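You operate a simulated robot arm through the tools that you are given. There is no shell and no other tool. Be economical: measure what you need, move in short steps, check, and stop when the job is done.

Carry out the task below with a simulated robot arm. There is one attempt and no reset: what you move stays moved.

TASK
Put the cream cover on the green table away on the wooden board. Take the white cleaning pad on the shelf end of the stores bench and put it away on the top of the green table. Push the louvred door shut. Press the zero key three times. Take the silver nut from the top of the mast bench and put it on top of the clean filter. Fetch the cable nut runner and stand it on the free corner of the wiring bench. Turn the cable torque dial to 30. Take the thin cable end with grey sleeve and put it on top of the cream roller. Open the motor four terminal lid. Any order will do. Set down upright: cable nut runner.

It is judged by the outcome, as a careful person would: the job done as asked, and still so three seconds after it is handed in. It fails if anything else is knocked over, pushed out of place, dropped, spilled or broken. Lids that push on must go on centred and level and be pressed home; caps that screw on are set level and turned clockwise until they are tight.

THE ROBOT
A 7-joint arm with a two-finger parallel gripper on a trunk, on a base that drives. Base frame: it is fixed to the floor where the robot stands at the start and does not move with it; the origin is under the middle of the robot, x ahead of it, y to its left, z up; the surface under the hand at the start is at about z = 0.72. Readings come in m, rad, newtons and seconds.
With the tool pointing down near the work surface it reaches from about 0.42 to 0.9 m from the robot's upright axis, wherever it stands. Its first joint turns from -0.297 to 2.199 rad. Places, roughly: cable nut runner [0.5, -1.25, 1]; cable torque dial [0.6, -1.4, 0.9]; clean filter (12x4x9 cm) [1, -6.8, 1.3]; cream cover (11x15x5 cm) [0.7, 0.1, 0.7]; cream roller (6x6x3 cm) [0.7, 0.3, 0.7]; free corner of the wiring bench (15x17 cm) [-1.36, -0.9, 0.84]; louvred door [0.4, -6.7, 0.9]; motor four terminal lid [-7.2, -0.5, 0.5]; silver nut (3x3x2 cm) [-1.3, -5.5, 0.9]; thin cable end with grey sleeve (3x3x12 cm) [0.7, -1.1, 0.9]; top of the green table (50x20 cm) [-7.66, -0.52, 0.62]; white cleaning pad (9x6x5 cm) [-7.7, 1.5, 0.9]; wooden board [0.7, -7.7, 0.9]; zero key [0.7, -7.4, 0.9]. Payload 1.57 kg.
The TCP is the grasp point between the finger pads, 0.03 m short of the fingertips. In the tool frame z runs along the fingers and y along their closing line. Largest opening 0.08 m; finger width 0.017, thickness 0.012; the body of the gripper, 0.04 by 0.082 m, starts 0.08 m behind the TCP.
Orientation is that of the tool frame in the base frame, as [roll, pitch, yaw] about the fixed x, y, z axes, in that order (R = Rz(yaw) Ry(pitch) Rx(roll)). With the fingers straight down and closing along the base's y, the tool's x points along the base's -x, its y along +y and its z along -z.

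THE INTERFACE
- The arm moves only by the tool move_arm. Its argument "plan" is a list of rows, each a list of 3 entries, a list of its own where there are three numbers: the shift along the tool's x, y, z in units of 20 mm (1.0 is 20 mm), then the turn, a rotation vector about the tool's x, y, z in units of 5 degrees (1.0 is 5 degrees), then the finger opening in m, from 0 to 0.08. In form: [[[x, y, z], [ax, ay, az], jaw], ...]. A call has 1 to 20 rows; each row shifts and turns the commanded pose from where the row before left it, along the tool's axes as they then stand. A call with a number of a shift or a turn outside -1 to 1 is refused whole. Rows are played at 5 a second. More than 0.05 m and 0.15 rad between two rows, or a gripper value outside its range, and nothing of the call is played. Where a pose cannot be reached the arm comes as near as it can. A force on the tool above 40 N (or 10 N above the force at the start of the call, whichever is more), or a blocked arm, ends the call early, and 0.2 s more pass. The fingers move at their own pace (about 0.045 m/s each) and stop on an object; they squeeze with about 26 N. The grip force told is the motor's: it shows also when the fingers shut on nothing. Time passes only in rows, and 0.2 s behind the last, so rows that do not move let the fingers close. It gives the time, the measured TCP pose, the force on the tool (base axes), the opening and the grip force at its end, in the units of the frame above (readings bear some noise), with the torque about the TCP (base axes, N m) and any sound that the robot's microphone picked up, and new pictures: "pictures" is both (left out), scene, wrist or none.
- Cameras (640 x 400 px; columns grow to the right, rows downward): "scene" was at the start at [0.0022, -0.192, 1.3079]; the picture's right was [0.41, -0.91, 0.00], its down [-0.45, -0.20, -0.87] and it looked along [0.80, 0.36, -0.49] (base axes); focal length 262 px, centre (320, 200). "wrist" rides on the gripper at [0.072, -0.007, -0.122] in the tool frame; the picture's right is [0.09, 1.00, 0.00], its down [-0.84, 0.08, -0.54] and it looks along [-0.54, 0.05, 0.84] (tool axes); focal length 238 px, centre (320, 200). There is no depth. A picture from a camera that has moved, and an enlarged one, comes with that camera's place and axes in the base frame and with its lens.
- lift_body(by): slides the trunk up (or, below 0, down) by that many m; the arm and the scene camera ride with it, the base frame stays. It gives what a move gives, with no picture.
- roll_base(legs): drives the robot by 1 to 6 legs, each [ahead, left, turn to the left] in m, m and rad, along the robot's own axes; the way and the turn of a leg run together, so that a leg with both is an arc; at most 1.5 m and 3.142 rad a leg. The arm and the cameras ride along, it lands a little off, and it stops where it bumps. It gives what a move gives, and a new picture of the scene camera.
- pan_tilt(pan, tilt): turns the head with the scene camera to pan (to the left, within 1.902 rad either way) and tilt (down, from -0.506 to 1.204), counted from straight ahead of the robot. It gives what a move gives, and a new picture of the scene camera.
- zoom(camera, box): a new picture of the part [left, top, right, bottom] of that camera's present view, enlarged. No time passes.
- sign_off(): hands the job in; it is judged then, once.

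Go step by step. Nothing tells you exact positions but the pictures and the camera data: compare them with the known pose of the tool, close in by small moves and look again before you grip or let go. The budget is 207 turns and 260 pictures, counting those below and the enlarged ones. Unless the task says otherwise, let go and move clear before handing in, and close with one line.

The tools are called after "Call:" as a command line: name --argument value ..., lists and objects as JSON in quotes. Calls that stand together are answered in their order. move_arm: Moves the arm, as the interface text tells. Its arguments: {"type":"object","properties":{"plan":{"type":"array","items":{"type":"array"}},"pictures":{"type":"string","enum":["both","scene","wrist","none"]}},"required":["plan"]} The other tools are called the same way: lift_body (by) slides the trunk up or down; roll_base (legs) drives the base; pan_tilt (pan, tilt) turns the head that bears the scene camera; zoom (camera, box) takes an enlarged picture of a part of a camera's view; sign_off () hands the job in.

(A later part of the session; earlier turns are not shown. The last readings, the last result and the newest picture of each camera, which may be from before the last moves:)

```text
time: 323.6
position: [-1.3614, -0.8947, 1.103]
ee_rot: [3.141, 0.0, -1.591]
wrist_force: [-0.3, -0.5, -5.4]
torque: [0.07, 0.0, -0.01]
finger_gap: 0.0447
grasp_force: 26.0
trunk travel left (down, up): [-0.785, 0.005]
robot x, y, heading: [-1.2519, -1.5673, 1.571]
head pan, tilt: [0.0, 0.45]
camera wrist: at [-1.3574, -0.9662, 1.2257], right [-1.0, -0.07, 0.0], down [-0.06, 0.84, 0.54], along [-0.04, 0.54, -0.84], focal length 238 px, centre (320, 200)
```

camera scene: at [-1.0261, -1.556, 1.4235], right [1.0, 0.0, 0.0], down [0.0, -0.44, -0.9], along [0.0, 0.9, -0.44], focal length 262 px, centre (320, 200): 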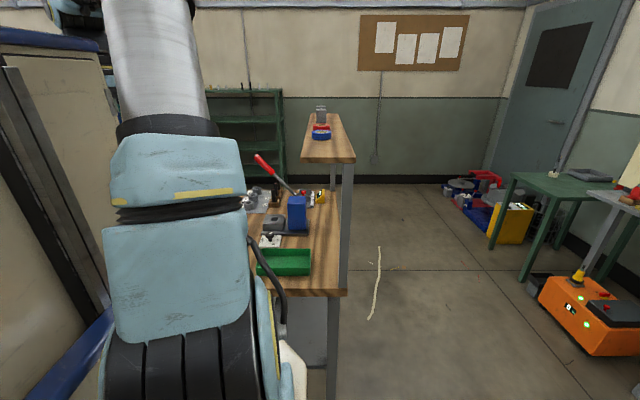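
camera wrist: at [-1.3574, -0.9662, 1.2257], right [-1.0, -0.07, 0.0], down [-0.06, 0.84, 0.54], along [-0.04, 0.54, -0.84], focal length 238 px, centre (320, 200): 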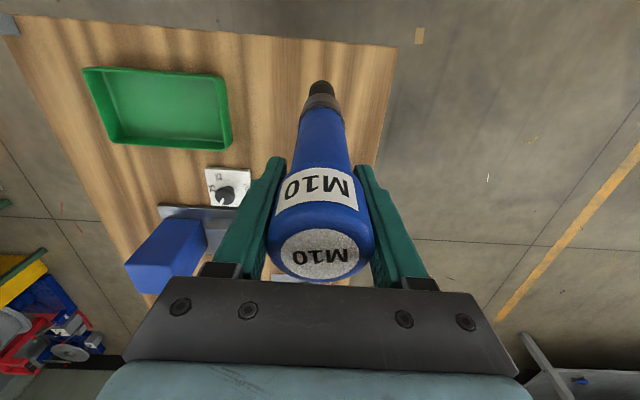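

The runner leans about 9–10° toward me in the grip. I'll tilt the tool to bring it vertical before setting down.

Call:
move_arm --plan '[[[0, 0, 0], [0, -0.9, 0], 0.0], [[0, 0, 0], [0, -0.9, 0], 0.0], [[0, 0, 0], [0, 0, 0], 0.0]]' --pictures "none"

Call:
zoom --camera "wrist" --box '[230, 50, 410, 290]'

```text
time: 324.4
position: [-1.3631, -0.8933, 1.1031]
ee_rot: [-3.141, 0.157, -1.592]
wrist_force: [0.0, 0.4, -4.9]
torque: [0.0, 0.02, 0.03]
finger_gap: 0.0449
grasp_force: 26.1
trunk travel left (down, up): [-0.785, 0.005]
robot x, y, heading: [-1.2555, -1.571, 1.572]
head pan, tilt: [0.0, 0.45]
```

```text
1.67 times, centred on (320, 170) of wrist
camera zoom: at [-1.3581, -0.9843, 1.2129], right [-1.0, -0.07, -0.01], down [-0.06, 0.74, 0.67], along [-0.04, 0.67, -0.75], focal length 397 px, centre (320, 250)
```

zoom: 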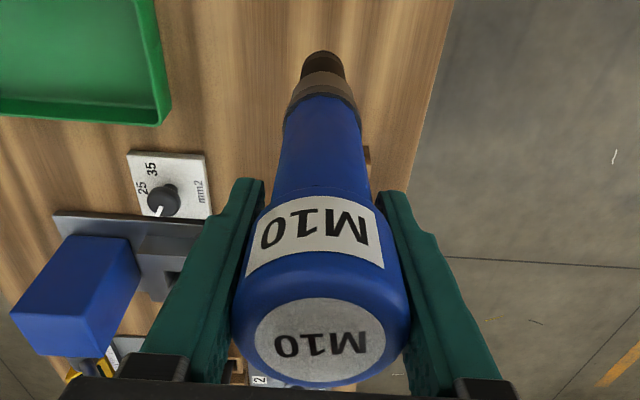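

Now it's about vertical. Lower toward the bench.

Call:
move_arm --plan '[[[0.156, 0, 0.988], [0, 0, 0], 0.0], [[0.156, 0, 0.988], [0, 0, 0], 0.0], [[0.08, 0, 0.5], [0, 0, 0], 0.0], [[0.04, 0, 0.25], [0, 0, 0], 0.0], [[0.04, 0, 0.25], [0, 0, 0], 0.0]]' --pictures "none"

Call:
zoom --camera "wrist" --box '[230, 50, 410, 290]'

```text
time: 325.6
position: [-1.3617, -0.8937, 1.0446]
ee_rot: [-3.141, 0.159, -1.593]
wrist_force: [1.5, -2.0, 8.6]
torque: [-0.47, -0.27, -0.02]
finger_gap: 0.0451
grasp_force: 25.6
trunk travel left (down, up): [-0.785, 0.005]
robot x, y, heading: [-1.2557, -1.57, 1.574]
head pan, tilt: [0.0, 0.45]
```

```text
1.67 times, centred on (320, 170) of wrist
camera zoom: at [-1.3569, -0.9844, 1.1539], right [-1.0, -0.07, -0.01], down [-0.06, 0.74, 0.67], along [-0.04, 0.67, -0.74], focal length 397 px, centre (320, 250)
```

zoom: 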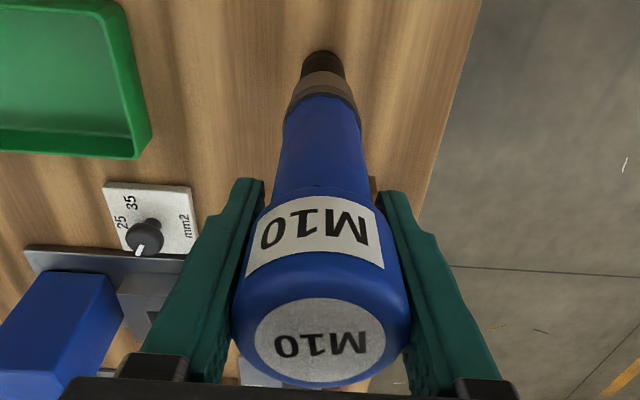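

Contact, and by the geometry it's vertical within 1°. Press slightly to square the base, then ease off and open.

Call:
move_arm --plan '[[[0.016, 0, 0.1], [0, 0, 0], 0.0], [[0, 0, 0], [0, 0, 0], 0.0], [[-0.016, 0, -0.1], [0, 0, 0], 0.0], [[-0.008, 0, -0.05], [0, 0, 0], 0.0]]' --pictures "none"

```text
time: 326.6
position: [-1.3615, -0.8934, 1.0428]
ee_rot: [-3.141, 0.157, -1.592]
wrist_force: [0.4, 4.5, 6.0]
torque: [0.54, 0.02, 0.01]
finger_gap: 0.0451
grasp_force: 25.8
trunk travel left (down, up): [-0.785, 0.005]
robot x, y, heading: [-1.2527, -1.5663, 1.571]
head pan, tilt: [0.0, 0.45]
```

Call:
move_arm --plan '[[[-0.005, 0, -0.03], [0, 0, 0], 0.0], [[0, 0, 0], [0, 0, 0], 0.047], [[0, 0, 0], [0, 0, 0], 0.05], [[0, 0, 0], [0, 0, 0], 0.056], [[0, 0, 0], [0, 0, 0], 0.065], [[0, 0, 0], [0, 0, 0], 0.075], [[0, 0, 0], [0, 0, 0], 0.08]]' --pictures "wrist"

```text
time: 328.2
position: [-1.3616, -0.8923, 1.0456]
ee_rot: [-3.141, 0.158, -1.59]
wrist_force: [-0.3, 1.1, -0.1]
torque: [-0.03, -0.01, -0.02]
finger_gap: 0.08
grasp_force: 0.0
trunk travel left (down, up): [-0.785, 0.005]
robot x, y, heading: [-1.2545, -1.5661, 1.571]
head pan, tilt: [0.0, 0.45]
camera wrist: at [-1.3573, -0.9836, 1.1546], right [-1.0, -0.07, -0.01], down [-0.06, 0.74, 0.67], along [-0.04, 0.67, -0.75], focal length 238 px, centre (320, 200)
```

wrist: 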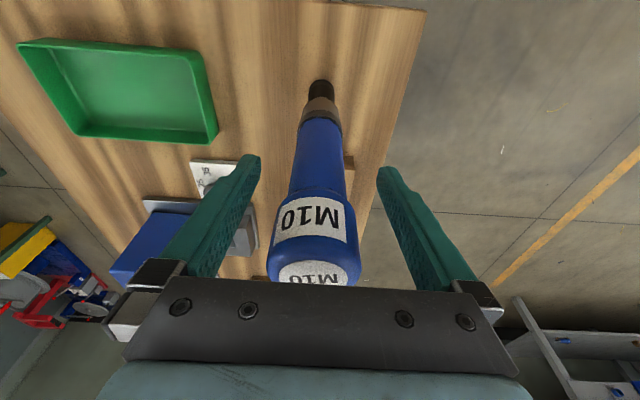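

Released; nothing touches it now, so it's standing on its base. Verify it is still, then withdraw.

Call:
move_arm --plan '[[[0, 0, 0], [0, 0, 0], 0.08], [[0, 0, 0], [0, 0, 0], 0.08], [[0, 0, -0.5], [0, 0, 0], 0.08], [[0, 0, -1], [0, 0, 0], 0.08], [[0, 0, -1], [0, 0, 0], 0.08], [[0, 0, -1], [0, 0, 0], 0.08], [[0, 0, -1], [0, 0, 0], 0.08], [[0, 0, -1], [0, 0, 0], 0.08], [[0, 0, -1], [0, 0, 0], 0.08], [[0, 0, -1], [0, 0, 0], 0.08]]' --pictures "wrist"

```text
time: 330.4
position: [-1.3614, -0.919, 1.1915]
ee_rot: [-3.14, 0.156, -1.591]
wrist_force: [-0.4, 0.2, -0.3]
torque: [0.0, -0.01, 0.0]
finger_gap: 0.08
grasp_force: 0.1
trunk travel left (down, up): [-0.785, 0.005]
robot x, y, heading: [-1.2551, -1.5707, 1.573]
head pan, tilt: [0.0, 0.45]
camera wrist: at [-1.3576, -1.0088, 1.3017], right [-1.0, -0.07, -0.01], down [-0.06, 0.74, 0.67], along [-0.04, 0.67, -0.75], focal length 238 px, centre (320, 200)
```

wrist: 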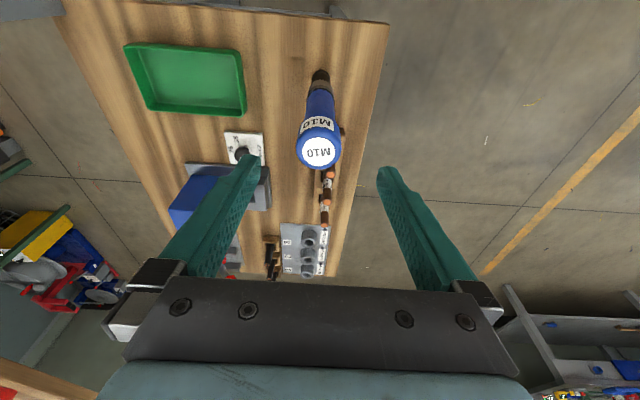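

The runner stands upright on the free corner. Now to the far end: straighten the tool, back off, turn to face −x and look.

Call:
move_arm --plan '[[[0.5, 0, -1], [0, 0.9, 0], 0.0], [[1, 0, -1], [0, 0.9, 0], 0.0], [[1, 0, 0], [0, 0, 0], 0.0], [[1, 0, 0], [0, 0, 0], 0.0], [[1, 0, 0], [0, 0, 0], 0.0]]' --pictures "none"

Call:
roll_base --legs '[[-0.3, 0, 0], [0, 0, 1.57]]'

Call:
pan_tilt --pan 0.0 --tilt 0.2

Call:
pan_tilt --pan -0.6 --tilt 0.3

```text
time: 331.6
position: [-1.3638, -1.011, 1.228]
ee_rot: [3.141, 0.001, -1.592]
wrist_force: [0.3, 0.6, -0.1]
torque: [-0.02, 0.0, 0.03]
finger_gap: 0.0
grasp_force: 15.0
trunk travel left (down, up): [-0.785, 0.005]
robot x, y, heading: [-1.2504, -1.5721, 1.577]
head pan, tilt: [0.0, 0.45]
```

```text
time: 337.5
position: [-1.8151, -1.9682, 1.2279]
ee_rot: [3.142, 0.003, -0.046]
wrist_force: [0.7, 0.1, -0.5]
torque: [0.0, 0.01, -0.01]
finger_gap: 0.0002
grasp_force: 21.2
trunk travel left (down, up): [-0.785, 0.005]
robot x, y, heading: [-1.2558, -1.873, 3.123]
head pan, tilt: [0.0, 0.45]
camera scene: at [-1.263, -1.6403, 1.4235], right [0.02, 1.0, 0.0], down [0.44, -0.01, -0.9], along [-0.9, 0.02, -0.44], focal length 262 px, centre (320, 200)
```

scene: 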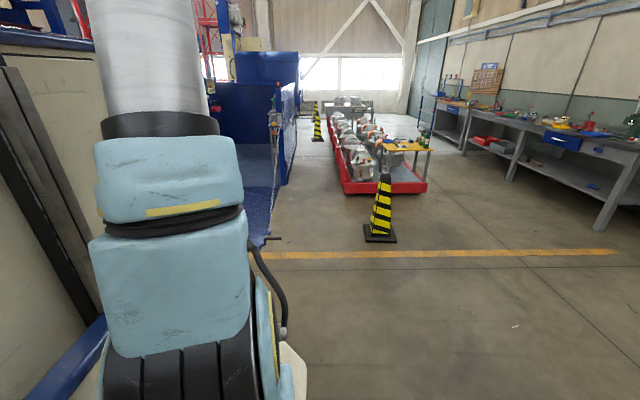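

```text
time: 338.2
position: [-1.8143, -1.9676, 1.228]
ee_rot: [-3.141, 0.0, -0.044]
wrist_force: [-0.9, -0.1, -0.4]
torque: [-0.03, 0.01, -0.01]
finger_gap: 0.0
grasp_force: 21.6
trunk travel left (down, up): [-0.785, 0.005]
robot x, y, heading: [-1.2581, -1.8721, 3.125]
head pan, tilt: [0.0, 0.201]
camera scene: at [-1.2643, -1.6402, 1.4466], right [0.02, 1.0, 0.0], down [0.2, 0.0, -0.98], along [-0.98, 0.02, -0.2], focal length 262 px, centre (320, 200)
```

scene: 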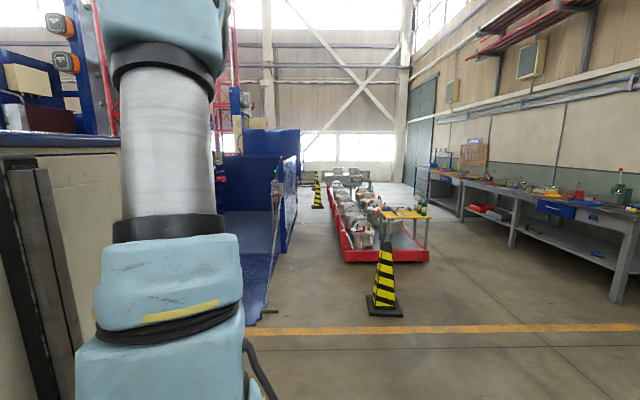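

```text
time: 339.2
position: [-1.8143, -1.9675, 1.2286]
ee_rot: [-3.14, 0.001, -0.043]
wrist_force: [-0.3, 0.2, 0.1]
torque: [0.02, 0.0, -0.01]
finger_gap: 0.0
grasp_force: 21.3
trunk travel left (down, up): [-0.785, 0.005]
robot x, y, heading: [-1.255, -1.8733, 3.12]
head pan, tilt: [-0.6, 0.3]
camera scene: at [-1.2471, -1.5879, 1.4374], right [0.58, 0.81, 0.0], down [0.24, -0.17, -0.96], along [-0.78, 0.55, -0.3], focal length 262 px, centre (320, 200)
```

scene: 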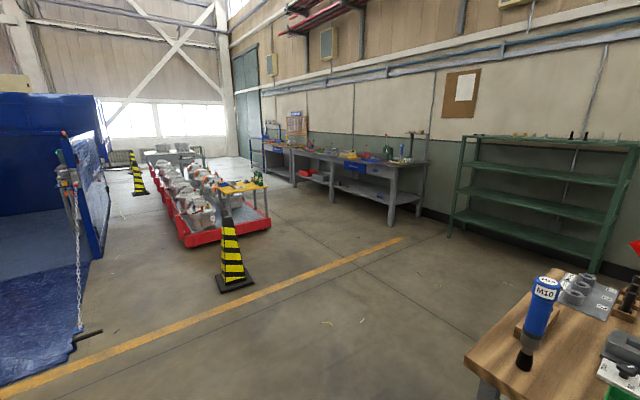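

Clear route: forward past the wiring bench, right into the aisle between motor trolley and stores bench, then along −x.

Call:
roll_base --legs '[[0.95, 0, 0.02], [0, -1.2, 0], [0, -1.15, 0], [1.4, 0, 0]]'

Call:
pan_tilt --pan 0.0 --tilt 0.35

```text
time: 362.1
position: [-4.1206, 0.4713, 1.2294]
ee_rot: [-3.14, 0.0, -0.046]
wrist_force: [0.0, -0.5, -0.3]
torque: [-0.03, -0.03, 0.0]
finger_gap: 0.0
grasp_force: 21.1
trunk travel left (down, up): [-0.785, 0.005]
robot x, y, heading: [-3.5611, 0.5641, 3.117]
head pan, tilt: [-0.6, 0.3]
camera scene: at [-3.5519, 0.8496, 1.4374], right [0.58, 0.81, 0.0], down [0.24, -0.17, -0.96], along [-0.78, 0.56, -0.3], focal length 262 px, centre (320, 200)
```

scene: 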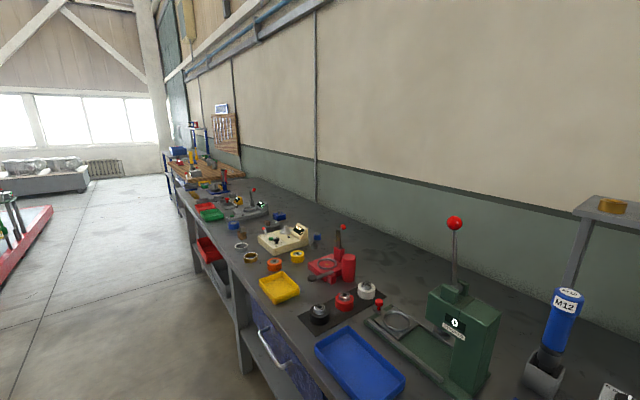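

```text
time: 363.1
position: [-4.1209, 0.4725, 1.2283]
ee_rot: [-3.141, 0.0, -0.046]
wrist_force: [-0.4, 0.0, 0.2]
torque: [0.02, -0.01, 0.02]
finger_gap: 0.0002
grasp_force: 21.4
trunk travel left (down, up): [-0.785, 0.005]
robot x, y, heading: [-3.5626, 0.5685, 3.119]
head pan, tilt: [0.0, 0.351]
camera scene: at [-3.5692, 0.7973, 1.4327], right [0.02, 1.0, 0.0], down [0.34, -0.01, -0.94], along [-0.94, 0.02, -0.34], focal length 262 px, centre (320, 200)
```

scene: 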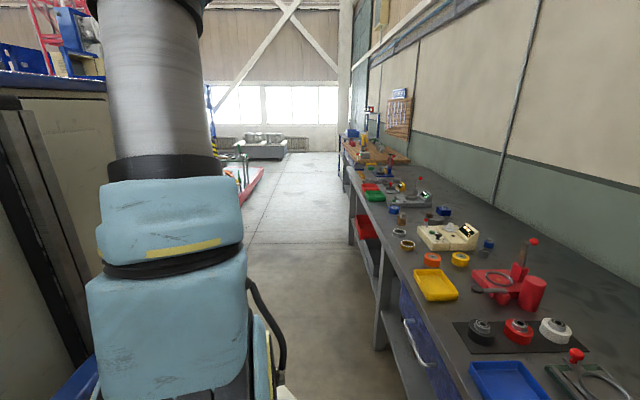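

Shift slightly left and continue down the aisle.

Call:
roll_base --legs '[[0, 0.12, 0.02], [1.5, 0, 0], [1.3, 0, 0]]'

Call:
pan_tilt --pan -0.5 --tilt 0.45

```text
time: 377.3
position: [-6.8891, 0.3377, 1.228]
ee_rot: [3.141, 0.001, -0.026]
wrist_force: [-0.8, 0.7, 0.1]
torque: [0.0, 0.0, -0.02]
finger_gap: 0.0002
grasp_force: 21.0
trunk travel left (down, up): [-0.785, 0.005]
robot x, y, heading: [-6.3304, 0.4441, 3.137]
head pan, tilt: [0.0, 0.351]
camera scene: at [-6.3435, 0.6755, 1.4327], right [0.0, 1.0, 0.0], down [0.34, 0.0, -0.94], along [-0.94, 0.0, -0.34], focal length 262 px, centre (320, 200)
```

scene: 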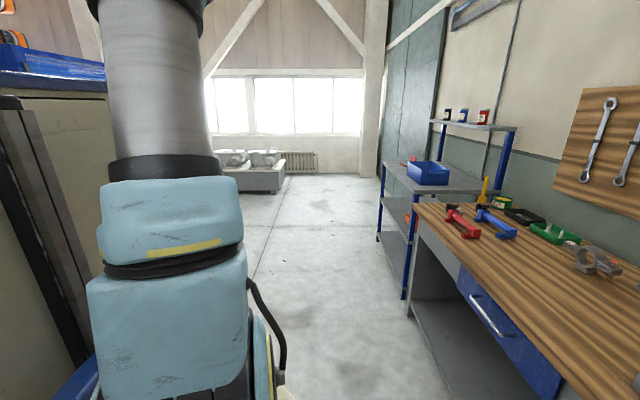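

```text
time: 378.2
position: [-6.8883, 0.3388, 1.2285]
ee_rot: [3.141, 0.001, -0.026]
wrist_force: [0.7, 0.9, -0.1]
torque: [0.0, -0.02, 0.0]
finger_gap: 0.0
grasp_force: 21.6
trunk travel left (down, up): [-0.785, 0.005]
robot x, y, heading: [-6.3283, 0.4448, 3.139]
head pan, tilt: [-0.499, 0.45]
camera scene: at [-6.331, 0.7194, 1.4235], right [0.48, 0.88, 0.0], down [0.38, -0.21, -0.9], along [-0.79, 0.43, -0.44], focal length 262 px, centre (320, 200)
```

scene: 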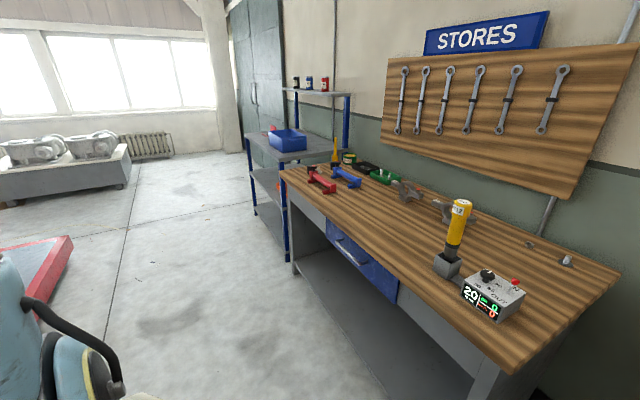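

The stores bench "shelf end" with the blue posts is ahead right. Zoom for the white pad.

Call:
zoom --camera "scene" --box '[230, 65, 390, 215]'

```text
2.67 times, centred on (310, 140) of scene
camera zoom: at [-6.331, 0.7194, 1.4235], right [0.48, 0.88, 0.0], down [0.38, -0.21, -0.9], along [-0.79, 0.43, -0.44], focal length 699 px, centre (347, 360)
```

zoom: 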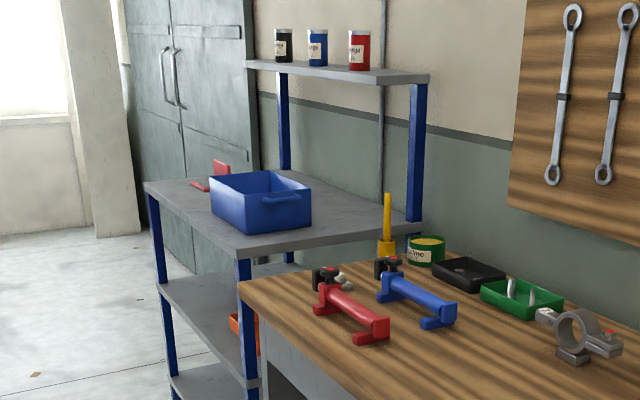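

No white pad visible yet; perhaps it's behind the blue bin. Drive nearer.

Call:
roll_base --legs '[[0.9, 0, 0]]'

Call:
pan_tilt --pan -0.9 --tilt 0.5

```text
time: 382.9
position: [-7.7777, 0.3443, 1.2291]
ee_rot: [-3.141, 0.001, -0.03]
wrist_force: [-0.5, -0.1, -0.2]
torque: [0.01, -0.01, 0.0]
finger_gap: 0.0003
grasp_force: 20.9
trunk travel left (down, up): [-0.785, 0.005]
robot x, y, heading: [-7.216, 0.4488, 3.136]
head pan, tilt: [-0.499, 0.45]
camera scene: at [-7.2195, 0.7235, 1.4235], right [0.48, 0.88, 0.0], down [0.38, -0.21, -0.9], along [-0.79, 0.44, -0.44], focal length 262 px, centre (320, 200)
```

scene: 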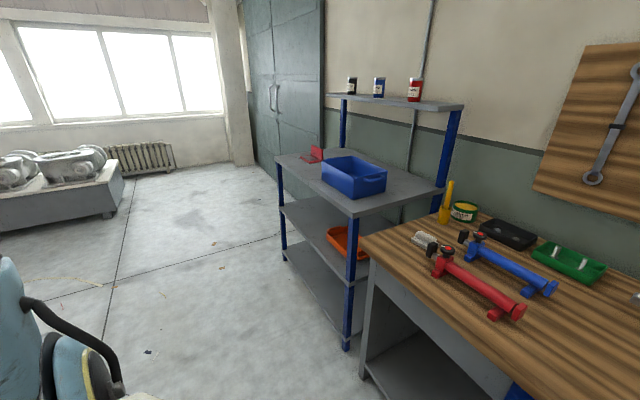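

```text
time: 383.8
position: [-7.7766, 0.3445, 1.228]
ee_rot: [-3.14, 0.0, -0.03]
wrist_force: [-1.0, -0.3, 0.0]
torque: [-0.02, -0.04, 0.0]
finger_gap: 0.0001
grasp_force: 21.1
trunk travel left (down, up): [-0.785, 0.005]
robot x, y, heading: [-7.2205, 0.4506, 3.136]
head pan, tilt: [-0.901, 0.499]
camera scene: at [-7.1952, 0.7506, 1.419], right [0.79, 0.62, 0.0], down [0.3, -0.38, -0.88], along [-0.54, 0.69, -0.48], focal length 262 px, centre (320, 200)
```

scene: 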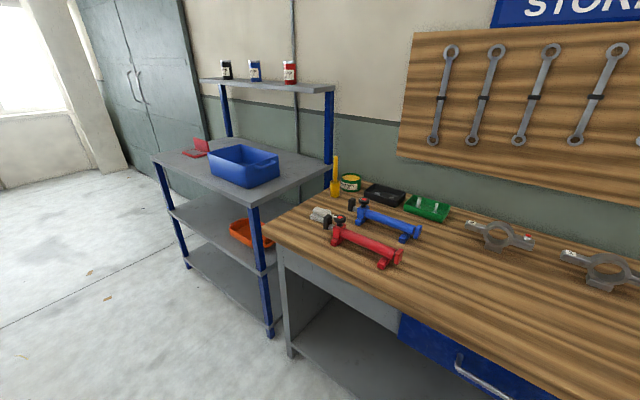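

Call:
zoom --camera "scene" --box '[270, 150, 430, 280]'

```text
3.08 times, centred on (350, 215) of scene
camera zoom: at [-7.1952, 0.7506, 1.419], right [0.79, 0.62, 0.0], down [0.3, -0.38, -0.88], along [-0.54, 0.69, -0.48], focal length 806 px, centre (228, 154)
```

zoom: 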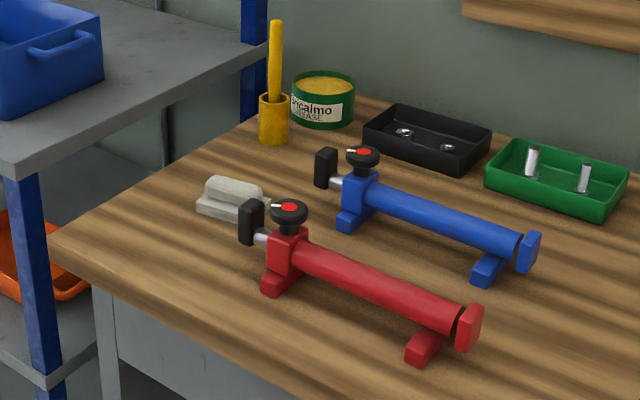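

The white pad with a top ridge is at about (−7.71, 1.41), long axis ~33° from x. Turn to face the bench and move in.

Call:
roll_base --legs '[[0, 0, -1.565], [0.2, 0.4, 0]]'

Call:
zoom --camera "wrist" --box '[0, 0, 640, 400]'

```text
time: 390.3
position: [-7.7355, 1.2005, 1.2282]
ee_rot: [-3.141, 0.001, -1.583]
wrist_force: [-0.1, -0.5, -0.3]
torque: [0.0, -0.03, -0.01]
finger_gap: 0.0
grasp_force: 21.5
trunk travel left (down, up): [-0.785, 0.005]
robot x, y, heading: [-7.621, 0.6446, 1.582]
head pan, tilt: [-0.901, 0.499]
camera scene: at [-7.3204, 0.626, 1.419], right [0.63, -0.78, 0.0], down [-0.37, -0.3, -0.88], along [0.68, 0.55, -0.48], focal length 262 px, centre (320, 200)
```

scene: 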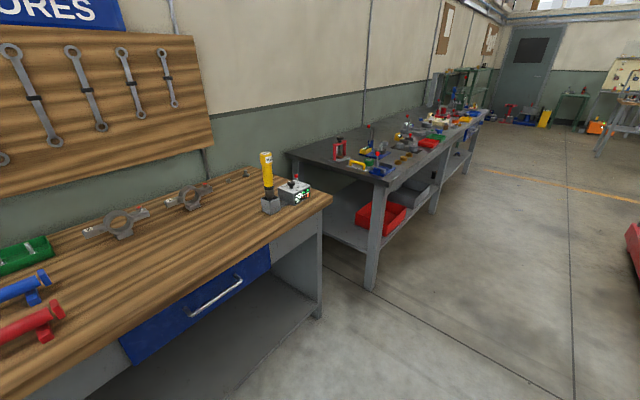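

```text
1.00 times, centred on (320, 200) of wrist (not enlarged: the box is as wide or as high as the picture)
camera zoom: at [-7.7302, 1.1287, 1.3514], right [-1.0, -0.08, 0.0], down [-0.07, 0.84, 0.54], along [-0.04, 0.54, -0.84], focal length 238 px, centre (320, 200)
```

zoom: 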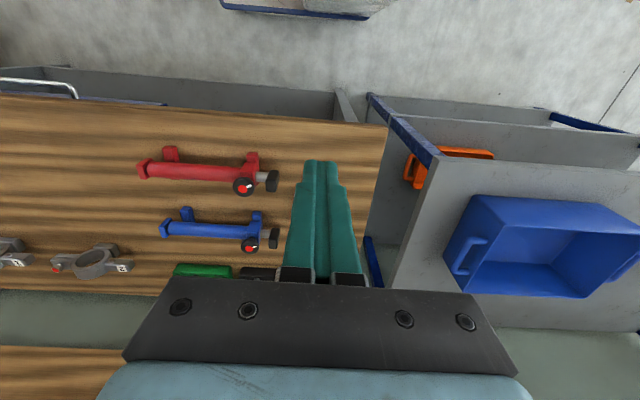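

Call:
move_arm --plan '[[[0, 0, 0], [0, 0, 1], 0.06], [[0, 0, 0], [0, 0, 1], 0.06], [[0, 0, 0], [0, 0, 1], 0.06], [[0, 0, 0], [0, 0, 1], 0.06], [[0, 0, 0], [0, 0, 1], 0.06], [[0, 0, 0], [0, 0, 1], 0.06], [[0, 0, 0], [0, 0, 1], 0.06], [[0, 0, 0], [0, 0, 1], 0.06], [[0, 0, 0], [0, 0, 1], 0.06], [[0, 0, 0], [0, 0, 1], 0.06], [[0, 0, 0], [0, 0, 1], 0.06]]' --pictures "wrist"

```text
time: 392.7
position: [-7.7364, 1.201, 1.229]
ee_rot: [3.142, 0.001, -2.544]
wrist_force: [0.2, 0.0, 0.0]
torque: [0.0, -0.02, 0.02]
finger_gap: 0.0601
grasp_force: 0.0
trunk travel left (down, up): [-0.785, 0.005]
robot x, y, heading: [-7.6229, 0.649, 1.58]
head pan, tilt: [-0.901, 0.499]
camera wrist: at [-7.7919, 1.155, 1.3513], right [-0.64, 0.77, 0.0], down [0.65, 0.54, 0.54], along [0.42, 0.35, -0.84], focal length 238 px, centre (320, 200)
```

wrist: 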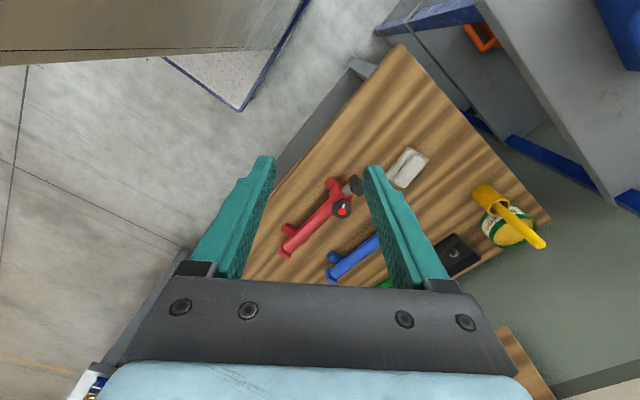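

Call:
zoom --camera "wrist" --box '[340, 120, 460, 220]'

```text
4.00 times, centred on (400, 170) of wrist
camera zoom: at [-7.7919, 1.155, 1.3513], right [-0.64, 0.77, 0.0], down [0.65, 0.54, 0.54], along [0.42, 0.35, -0.84], focal length 953 px, centre (0, 320)
```

zoom: 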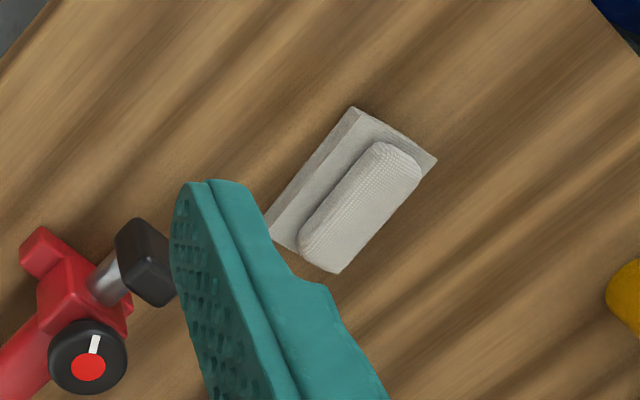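

Pad centre is about (−7.735, 1.44), axis 12° from x. Rotate the rest and move above it.

Call:
move_arm --plan '[[[0, 0, 0], [0, 0, 1], 0.06], [[0, 0, 0], [0, 0, 1], 0.06], [[0, 0, 0], [0, 0, 1], 0.06], [[0, 0, 0], [0, 0, 1], 0.06], [[0, 0, 0], [0, 0, 0.5], 0.06], [[-0.173, 0.975, 0], [0, 0, 0], 0.06], [[-0.173, 0.975, 0], [0, 0, 0], 0.06], [[-0.173, 0.975, 0], [0, 0, 0], 0.06], [[-0.173, 0.975, 0], [0, 0, 0], 0.06], [[-0.173, 0.975, 0], [0, 0, 0], 0.06], [[-0.173, 0.975, 0.5], [0, 0, 0], 0.06], [[-0.173, 0.975, 1], [0, 0, 0], 0.06], [[-0.173, 0.975, 1], [0, 0, 0], 0.06], [[-0.173, 0.975, 1], [0, 0, 0], 0.06], [[-0.173, 0.975, 1], [0, 0, 0], 0.06], [[-0.173, 0.975, 1], [0, 0, 0], 0.06], [[-0.173, 0.975, 1], [0, 0, 0], 0.06]]' --pictures "wrist"

```text
time: 396.3
position: [-7.7423, 1.4401, 1.0974]
ee_rot: [-3.141, 0.0, -2.934]
wrist_force: [0.6, -0.1, -0.7]
torque: [0.01, 0.0, 0.01]
finger_gap: 0.06
grasp_force: 0.1
trunk travel left (down, up): [-0.785, 0.005]
robot x, y, heading: [-7.6211, 0.6475, 1.588]
head pan, tilt: [-0.901, 0.499]
camera wrist: at [-7.8121, 1.4184, 1.2212], right [-0.3, 0.96, 0.0], down [0.8, 0.25, 0.54], along [0.52, 0.16, -0.84], focal length 238 px, centre (320, 200)
```

wrist: 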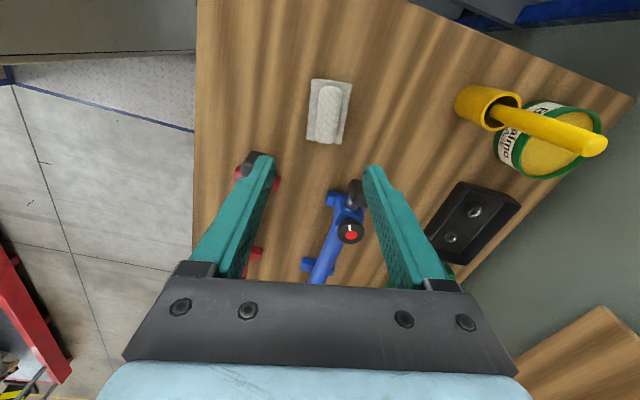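

Shift 1 cm and lower to just above.

Call:
move_arm --plan '[[[0, 0.45, 1], [0, 0, 0], 0.06], [[0, 0, 1], [0, 0, 0], 0.06], [[0, 0, 1], [0, 0, 0], 0.06], [[0, 0, 1], [0, 0, 0], 0.06], [[0, 0, 1], [0, 0, 0], 0.06], [[0, 0, 1], [0, 0, 0], 0.06], [[0, 0, 1], [0, 0, 0], 0.06]]' --pictures "none"

Call:
zoom --camera "wrist" --box '[220, 60, 420, 230]'

```text
time: 397.9
position: [-7.7445, 1.45, 0.9581]
ee_rot: [3.141, 0.0, -2.934]
wrist_force: [0.6, 0.6, -0.5]
torque: [0.02, 0.01, -0.01]
finger_gap: 0.06
grasp_force: 0.0
trunk travel left (down, up): [-0.785, 0.005]
robot x, y, heading: [-7.6222, 0.6401, 1.582]
head pan, tilt: [-0.901, 0.499]
```

```text
2.35 times, centred on (320, 145) of wrist
camera zoom: at [-7.8142, 1.4273, 1.0813], right [-0.29, 0.96, 0.0], down [0.8, 0.25, 0.54], along [0.52, 0.16, -0.84], focal length 561 px, centre (320, 329)
```

zoom: 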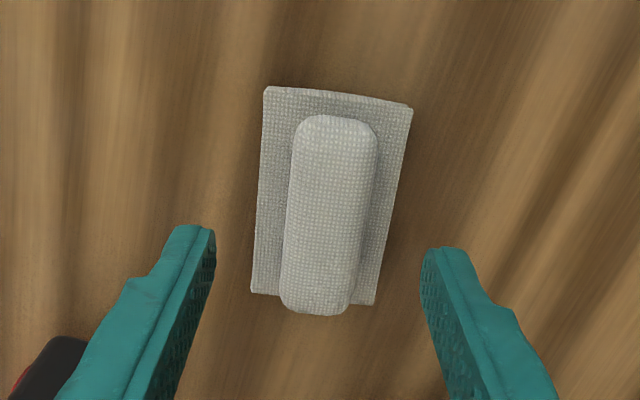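

Aligned across the ridge. Lower and grip.

Call:
move_arm --plan '[[[0, 0.15, 0.8], [0, 0, 0], 0.06], [[0, 0, 0.8], [0, 0, 0], 0.06], [[0, 0, 0], [0, 0, 0], 0.0], [[0, 0, 0], [0, 0, 0], 0.0], [[0, 0, 0], [0, 0, 0], 0.0], [[0, 0, 0], [0, 0, 0], 0.0]]' --pictures "wrist"

```text
time: 399.3
position: [-7.7452, 1.4508, 0.9254]
ee_rot: [3.14, -0.001, -2.935]
wrist_force: [-1.2, 0.2, 1.2]
torque: [0.03, 0.0, -0.02]
finger_gap: 0.0002
grasp_force: 16.3
trunk travel left (down, up): [-0.785, 0.005]
robot x, y, heading: [-7.6234, 0.6432, 1.579]
head pan, tilt: [-0.901, 0.499]
camera wrist: at [-7.8143, 1.4287, 1.0492], right [-0.3, 0.96, 0.0], down [0.8, 0.25, 0.54], along [0.52, 0.16, -0.84], focal length 238 px, centre (320, 200)
```

wrist: 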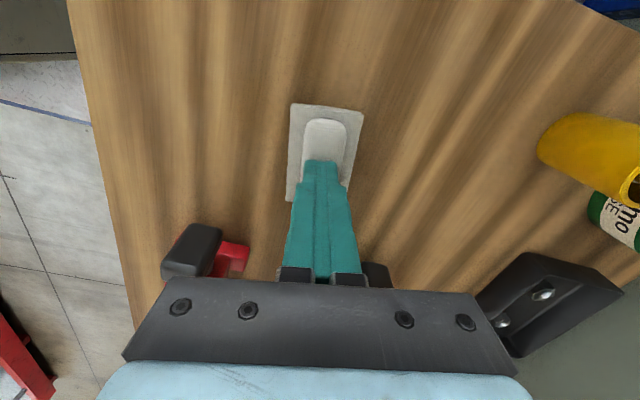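

The pad sits lower than I assumed. Open, go ~3 cm lower, and close again.

Call:
move_arm --plan '[[[0, 0, -0.3], [0, 0, 0], 0.06], [[0, 0, 0], [0, 0, 0], 0.06], [[0, 0, 0], [0, 0, 0], 0.06], [[0, 0.1, 0.7], [0, 0, 0], 0.06], [[0, 0, 0.7], [0, 0, 0], 0.06], [[0, 0, 0.35], [0, 0, 0], 0.06], [[0, 0, 0], [0, 0, 0], 0.0], [[0, 0, 0], [0, 0, 0], 0.0], [[0, 0, 0], [0, 0, 0], 0.0]]' --pictures "wrist"

```text
time: 401.3
position: [-7.7465, 1.4516, 0.8966]
ee_rot: [-3.141, -0.001, -2.934]
wrist_force: [0.2, 0.4, 0.2]
torque: [-0.02, 0.03, 0.0]
finger_gap: 0.0292
grasp_force: 23.6
trunk travel left (down, up): [-0.785, 0.005]
robot x, y, heading: [-7.6207, 0.646, 1.581]
head pan, tilt: [-0.901, 0.499]
camera wrist: at [-7.8152, 1.4302, 1.0204], right [-0.3, 0.96, 0.0], down [0.8, 0.25, 0.54], along [0.52, 0.16, -0.84], focal length 238 px, centre (320, 200)
```

wrist: 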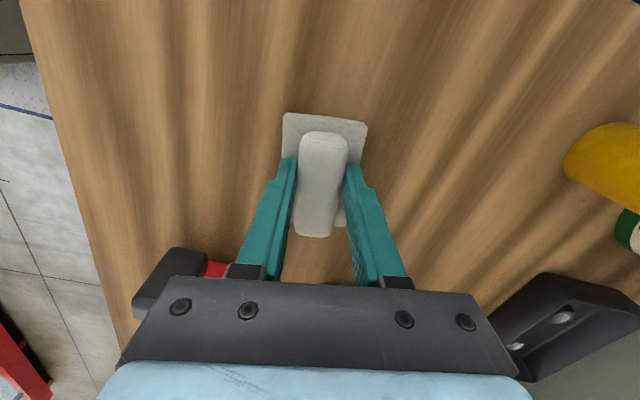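

Ridge gripped (29 mm). Lift.

Call:
move_arm --plan '[[[0, 0, -0.5], [0, 0, 0], 0.0], [[0, 0, -1], [0, 0, 0], 0.0], [[0, 0, -1], [0, 0, 0], 0.0], [[0, 0, -1], [0, 0, 0], 0.0], [[0, 0, -1], [0, 0, 0], 0.0], [[0, 0, -1], [0, 0, 0], 0.0], [[0, 0, -1], [0, 0, 0], 0.0], [[0, 0, -1], [0, 0, 0], 0.0], [[0, 0, -1], [0, 0, 0], 0.0], [[0, 0, -1], [0, 0, 0], 0.0], [[0, 0, -1], [0, 0, 0], 0.0], [[0, 0, -1], [0, 0, 0], 0.0]]' --pictures "wrist"

```text
time: 403.9
position: [-7.7448, 1.4527, 1.1275]
ee_rot: [-3.141, 0.001, -2.933]
wrist_force: [-0.3, -0.1, -1.2]
torque: [-0.08, 0.0, -0.01]
finger_gap: 0.0292
grasp_force: 25.7
trunk travel left (down, up): [-0.785, 0.005]
robot x, y, heading: [-7.6198, 0.6447, 1.58]
head pan, tilt: [-0.901, 0.499]
camera wrist: at [-7.8145, 1.431, 1.2498], right [-0.29, 0.96, 0.0], down [0.8, 0.25, 0.54], along [0.52, 0.16, -0.84], focal length 238 px, centre (320, 200)
```

wrist: 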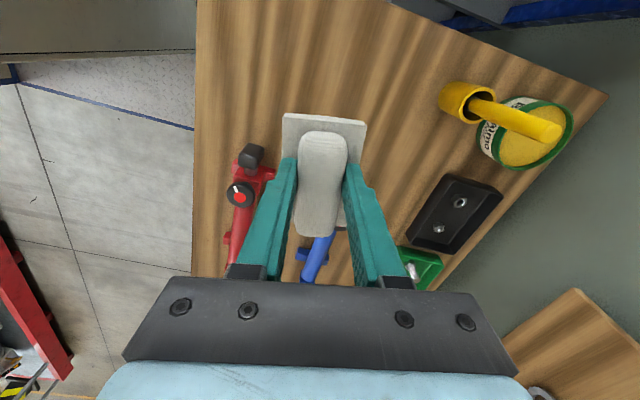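

Pad held. Back away and turn toward the motor trolley, looking first.

Call:
move_arm --plan '[[[0.2, -0.98, 0], [0, 0, 0], 0.0], [[0.2, -0.98, 0], [0, 0, 0], 0.0], [[0.2, -0.98, 0], [0, 0, 0], 0.0], [[0.2, -0.98, 0], [0, 0, 0], 0.0], [[0.2, -0.98, 0], [0, 0, 0], 0.0], [[0.2, -0.98, 0], [0, 0, 0], 0.0], [[0.2, -0.98, 0], [0, 0, 0], 0.0], [[0.2, -0.98, 0], [0, 0, 0], 0.0], [[0.2, -0.98, 0], [0, 0, 0], 0.0], [[0.2, -0.98, 0], [0, 0, 0], 0.0]]' --pictures "none"

Call:
roll_base --legs '[[-0.2, 0, 0], [0, 0, 1.57]]'

Call:
pan_tilt --pan 1.5 --tilt 0.6

```text
time: 406.1
position: [-7.7459, 1.2514, 1.1261]
ee_rot: [3.14, 0.0, -2.934]
wrist_force: [-0.3, 0.1, -1.2]
torque: [-0.04, -0.02, -0.01]
finger_gap: 0.0292
grasp_force: 25.8
trunk travel left (down, up): [-0.785, 0.005]
robot x, y, heading: [-7.6264, 0.647, 1.583]
head pan, tilt: [-0.901, 0.499]
```

```text
time: 411.4
position: [-8.2294, 0.3439, 1.127]
ee_rot: [3.141, -0.001, -1.398]
wrist_force: [0.8, 0.9, 0.7]
torque: [-0.03, -0.01, 0.03]
finger_gap: 0.0289
grasp_force: 25.8
trunk travel left (down, up): [-0.785, 0.005]
robot x, y, heading: [-7.6181, 0.4461, 3.119]
head pan, tilt: [-0.901, 0.499]
camera scene: at [-7.5895, 0.7481, 1.419], right [0.8, 0.6, 0.0], down [0.29, -0.38, -0.88], along [-0.53, 0.7, -0.48], focal length 262 px, centre (320, 200)
```

scene: 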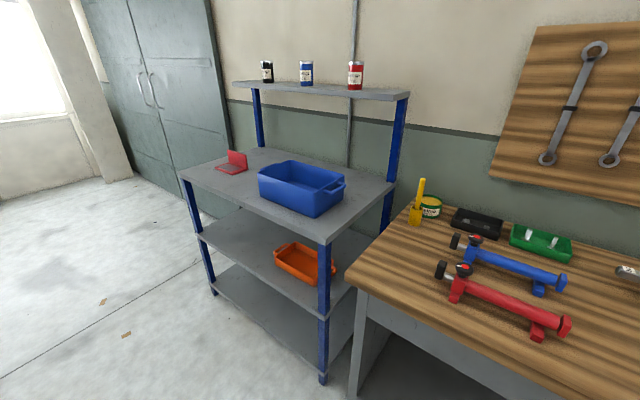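

```text
time: 413.6
position: [-8.2294, 0.3433, 1.1259]
ee_rot: [3.142, 0.0, -1.399]
wrist_force: [0.2, 0.2, -0.7]
torque: [0.0, -0.01, -0.03]
finger_gap: 0.0289
grasp_force: 26.4
trunk travel left (down, up): [-0.785, 0.005]
robot x, y, heading: [-7.6185, 0.4465, 3.117]
head pan, tilt: [1.499, 0.6]
camera scene: at [-7.5429, 0.5876, 1.4099], right [-1.0, 0.09, 0.0], down [0.05, 0.56, -0.83], along [-0.08, -0.82, -0.56], focal length 262 px, centre (320, 200)
```

scene: 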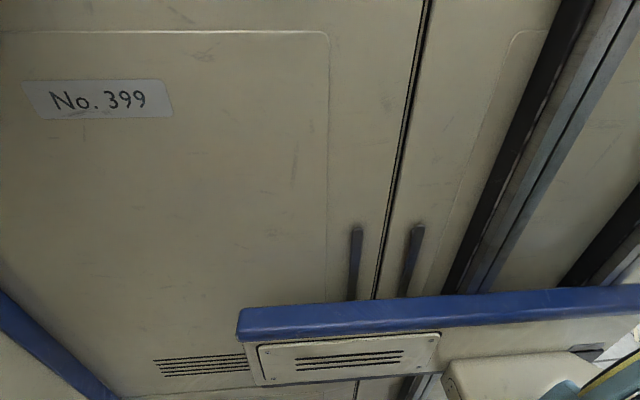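

My own body blocks the left view. Turn fully to face the trolley.

Call:
roll_base --legs '[[0, 0, 1.59]]'

Call:
pan_tilt --pan 0.1 --tilt 0.65

Call:
zoom --camera "wrist" --box '[0, 0, 640, 400]'

```text
time: 417.9
position: [-7.5039, -0.1626, 1.1261]
ee_rot: [3.141, 0.0, 0.194]
wrist_force: [-0.1, 0.2, -1.0]
torque: [-0.02, 0.0, -0.01]
finger_gap: 0.0292
grasp_force: 25.3
trunk travel left (down, up): [-0.785, 0.005]
robot x, y, heading: [-7.6191, 0.4453, -1.576]
head pan, tilt: [1.499, 0.6]
camera scene: at [-7.7611, 0.5213, 1.4099], right [-0.07, -1.0, 0.0], down [-0.56, 0.04, -0.83], along [0.82, -0.06, -0.56], focal length 262 px, centre (320, 200)
```

scene: 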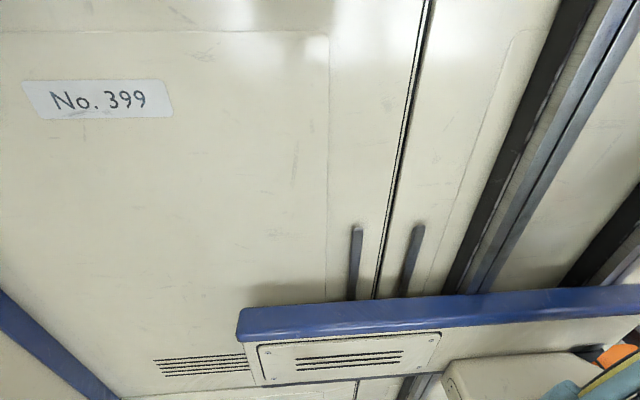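

```text
time: 419.4
position: [-7.5039, -0.1635, 1.125]
ee_rot: [3.141, 0.0, 0.194]
wrist_force: [-0.5, 0.6, -0.6]
torque: [0.01, -0.03, 0.01]
finger_gap: 0.0289
grasp_force: 25.7
trunk travel left (down, up): [-0.785, 0.005]
robot x, y, heading: [-7.6189, 0.4504, -1.579]
head pan, tilt: [0.099, 0.649]
camera scene: at [-7.8408, 0.4415, 1.4056], right [-1.0, -0.1, 0.0], down [-0.06, 0.6, -0.8], along [0.08, -0.79, -0.6], focal length 262 px, centre (320, 200)
```

scene: 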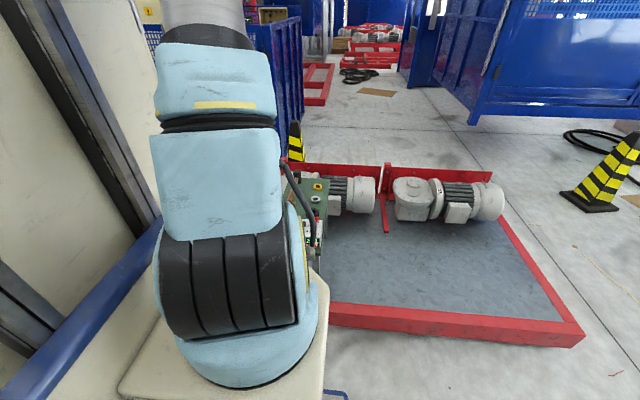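

```text
1.00 times, centred on (320, 200) of wrist (not enlarged: the box is as wide or as high as the picture)
camera zoom: at [-7.4346, -0.1421, 1.249], right [0.28, -0.96, 0.0], down [-0.81, -0.24, 0.54], along [-0.52, -0.15, -0.84], focal length 238 px, centre (320, 200)
```

zoom: 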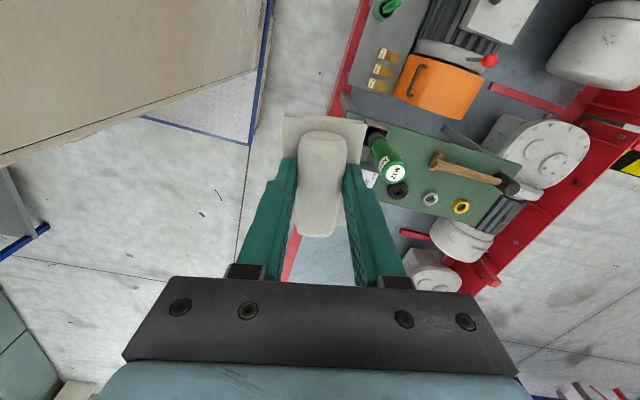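

The small green table carries a runner, a mallet and rings; the orange lid with a handle beside it is the motor terminal lid. Zoom on both.

Call:
zoom --camera "wrist" --box '[320, 0, 560, 240]'

```text
1.67 times, centred on (440, 120) of wrist
camera zoom: at [-7.4346, -0.1421, 1.249], right [0.28, -0.96, 0.0], down [-0.81, -0.24, 0.54], along [-0.52, -0.15, -0.84], focal length 397 px, centre (120, 333)
```

zoom: 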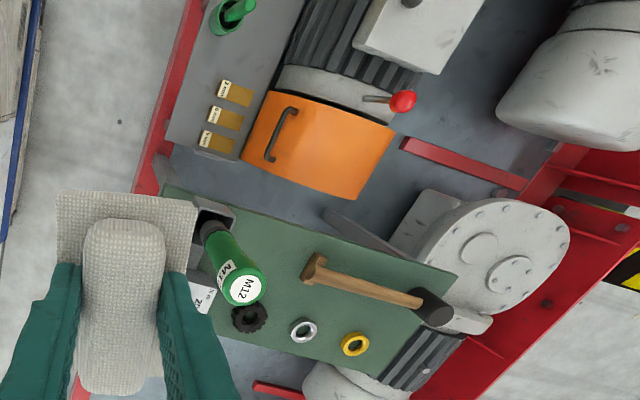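

Free spot on the green table: about (−7.63, −0.44), between the M12 runner and the mallet. Move the base closer so the pad comes above it.

Call:
roll_base --legs '[[0.24, -0.11, 0]]'

Call:
zoom --camera "wrist" --box '[120, 0, 520, 300]'

```text
time: 421.3
position: [-7.6159, -0.4024, 1.1265]
ee_rot: [-3.141, 0.0, 0.191]
wrist_force: [0.4, 0.1, -0.8]
torque: [0.01, -0.02, 0.01]
finger_gap: 0.0291
grasp_force: 25.9
trunk travel left (down, up): [-0.785, 0.005]
robot x, y, heading: [-7.729, 0.2055, -1.572]
head pan, tilt: [0.099, 0.649]
camera scene: at [-7.9522, 0.2013, 1.4056], right [-1.0, -0.1, 0.0], down [-0.06, 0.6, -0.8], along [0.08, -0.79, -0.6], focal length 262 px, centre (320, 200)
```

scene: 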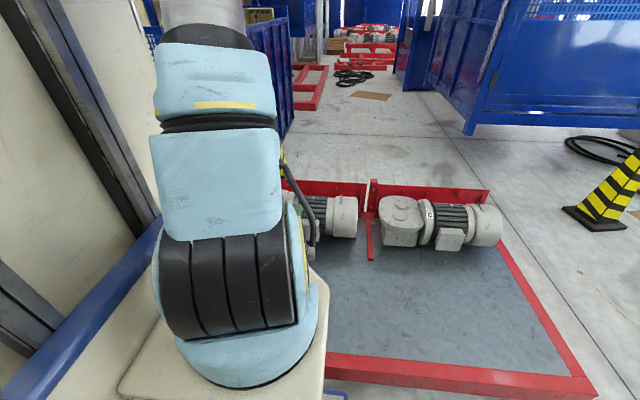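

```text
1.33 times, centred on (320, 150) of wrist
camera zoom: at [-7.5471, -0.383, 1.2491], right [0.28, -0.96, 0.0], down [-0.81, -0.23, 0.54], along [-0.52, -0.15, -0.84], focal length 318 px, centre (320, 267)
```

zoom: 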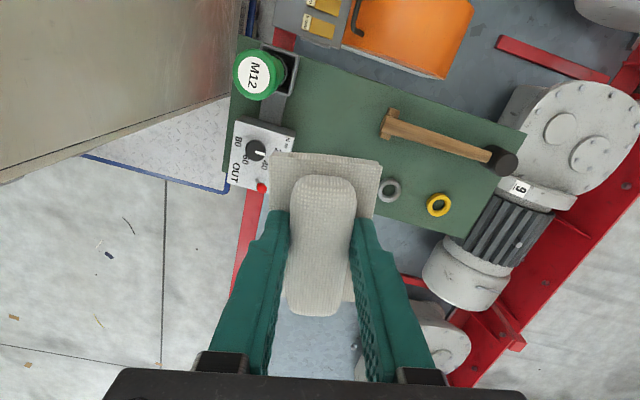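

The free area centre is about (−7.62, −0.433). Adjust and lower the trunk.

Call:
move_arm --plan '[[[-0.07, 0.75, 0], [0, 0, 0], 0.0], [[-0.07, 0.75, 0], [0, 0, 0], 0.0]]' --pictures "none"

Call:
lift_body --by -0.34

Call:
zoom --camera "wrist" --box '[0, 0, 640, 400]'

```text
time: 421.9
position: [-7.6137, -0.4306, 1.1252]
ee_rot: [3.141, 0.002, 0.191]
wrist_force: [0.2, 0.6, -1.4]
torque: [-0.03, 0.01, 0.02]
finger_gap: 0.0291
grasp_force: 25.9
trunk travel left (down, up): [-0.785, 0.005]
robot x, y, heading: [-7.7325, 0.2088, -1.577]
head pan, tilt: [0.099, 0.649]
```

```text
time: 425.2
position: [-7.6138, -0.4321, 0.7846]
ee_rot: [3.141, 0.0, 0.191]
wrist_force: [-0.3, -0.6, -0.7]
torque: [0.01, -0.02, 0.0]
finger_gap: 0.0291
grasp_force: 26.4
trunk travel left (down, up): [-0.445, 0.345]
robot x, y, heading: [-7.732, 0.2078, -1.577]
head pan, tilt: [0.099, 0.649]
```

```text
1.00 times, centred on (320, 200) of wrist (not enlarged: the box is as wide or as high as the picture)
camera zoom: at [-7.5445, -0.4124, 0.908], right [0.28, -0.96, 0.0], down [-0.81, -0.23, 0.54], along [-0.52, -0.15, -0.84], focal length 238 px, centre (320, 200)
```

zoom: 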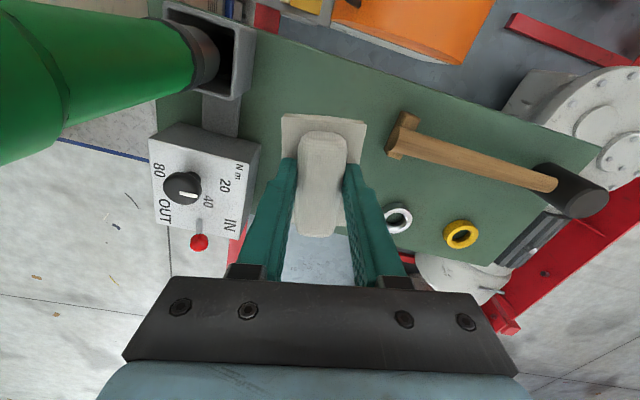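

Clear all round. Nudge 8 mm away from the black ring and lower to just above the table.

Call:
move_arm --plan '[[[0.4, 0, 0], [0, 0, 0], 0.0]]' --pictures "none"

Call:
lift_body --by -0.09

Call:
zoom --camera "wrist" --box '[0, 0, 640, 400]'

```text
time: 425.6
position: [-7.6061, -0.4318, 0.784]
ee_rot: [3.141, 0.002, 0.191]
wrist_force: [0.2, 0.0, -0.1]
torque: [-0.01, 0.02, 0.01]
finger_gap: 0.0291
grasp_force: 26.3
trunk travel left (down, up): [-0.445, 0.345]
robot x, y, heading: [-7.728, 0.2052, -1.576]
head pan, tilt: [0.099, 0.649]
```

```text
time: 426.9
position: [-7.6056, -0.4309, 0.6945]
ee_rot: [3.14, 0.001, 0.19]
wrist_force: [0.0, 0.1, -0.5]
torque: [0.02, 0.0, -0.03]
finger_gap: 0.0293
grasp_force: 26.4
trunk travel left (down, up): [-0.355, 0.435]
robot x, y, heading: [-7.7287, 0.2056, -1.574]
head pan, tilt: [0.099, 0.649]
```

```text
1.00 times, centred on (320, 200) of wrist (not enlarged: the box is as wide or as high as the picture)
camera zoom: at [-7.5366, -0.411, 0.818], right [0.28, -0.96, 0.0], down [-0.81, -0.23, 0.54], along [-0.52, -0.15, -0.84], focal length 238 px, centre (320, 200)
```

zoom: 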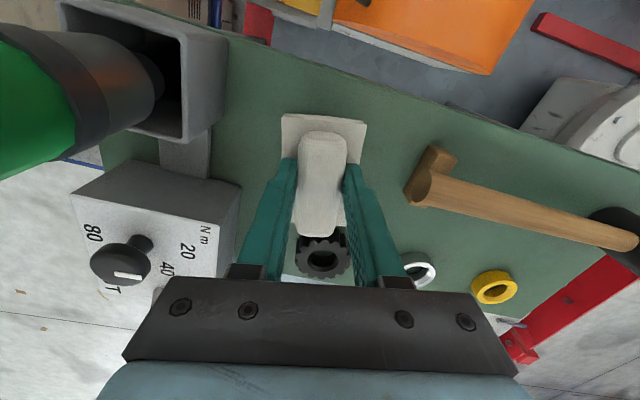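

The black ring is clear of the pad. Lower gently to touchdown.

Call:
move_arm --plan '[[[0, 0, 0.4], [0, 0, 0], 0.0], [[0, 0, 0.3], [0, 0, 0], 0.0], [[0, 0, 0.2], [0, 0, 0], 0.0], [[0, 0, 0.15], [0, 0, 0], 0.0]]' --pictures "none"

```text
time: 427.9
position: [-7.6058, -0.4311, 0.675]
ee_rot: [3.141, 0.0, 0.19]
wrist_force: [0.3, -0.4, -0.2]
torque: [0.01, -0.02, 0.01]
finger_gap: 0.0291
grasp_force: 26.2
trunk travel left (down, up): [-0.355, 0.435]
robot x, y, heading: [-7.7323, 0.2056, -1.575]
head pan, tilt: [0.099, 0.649]
```

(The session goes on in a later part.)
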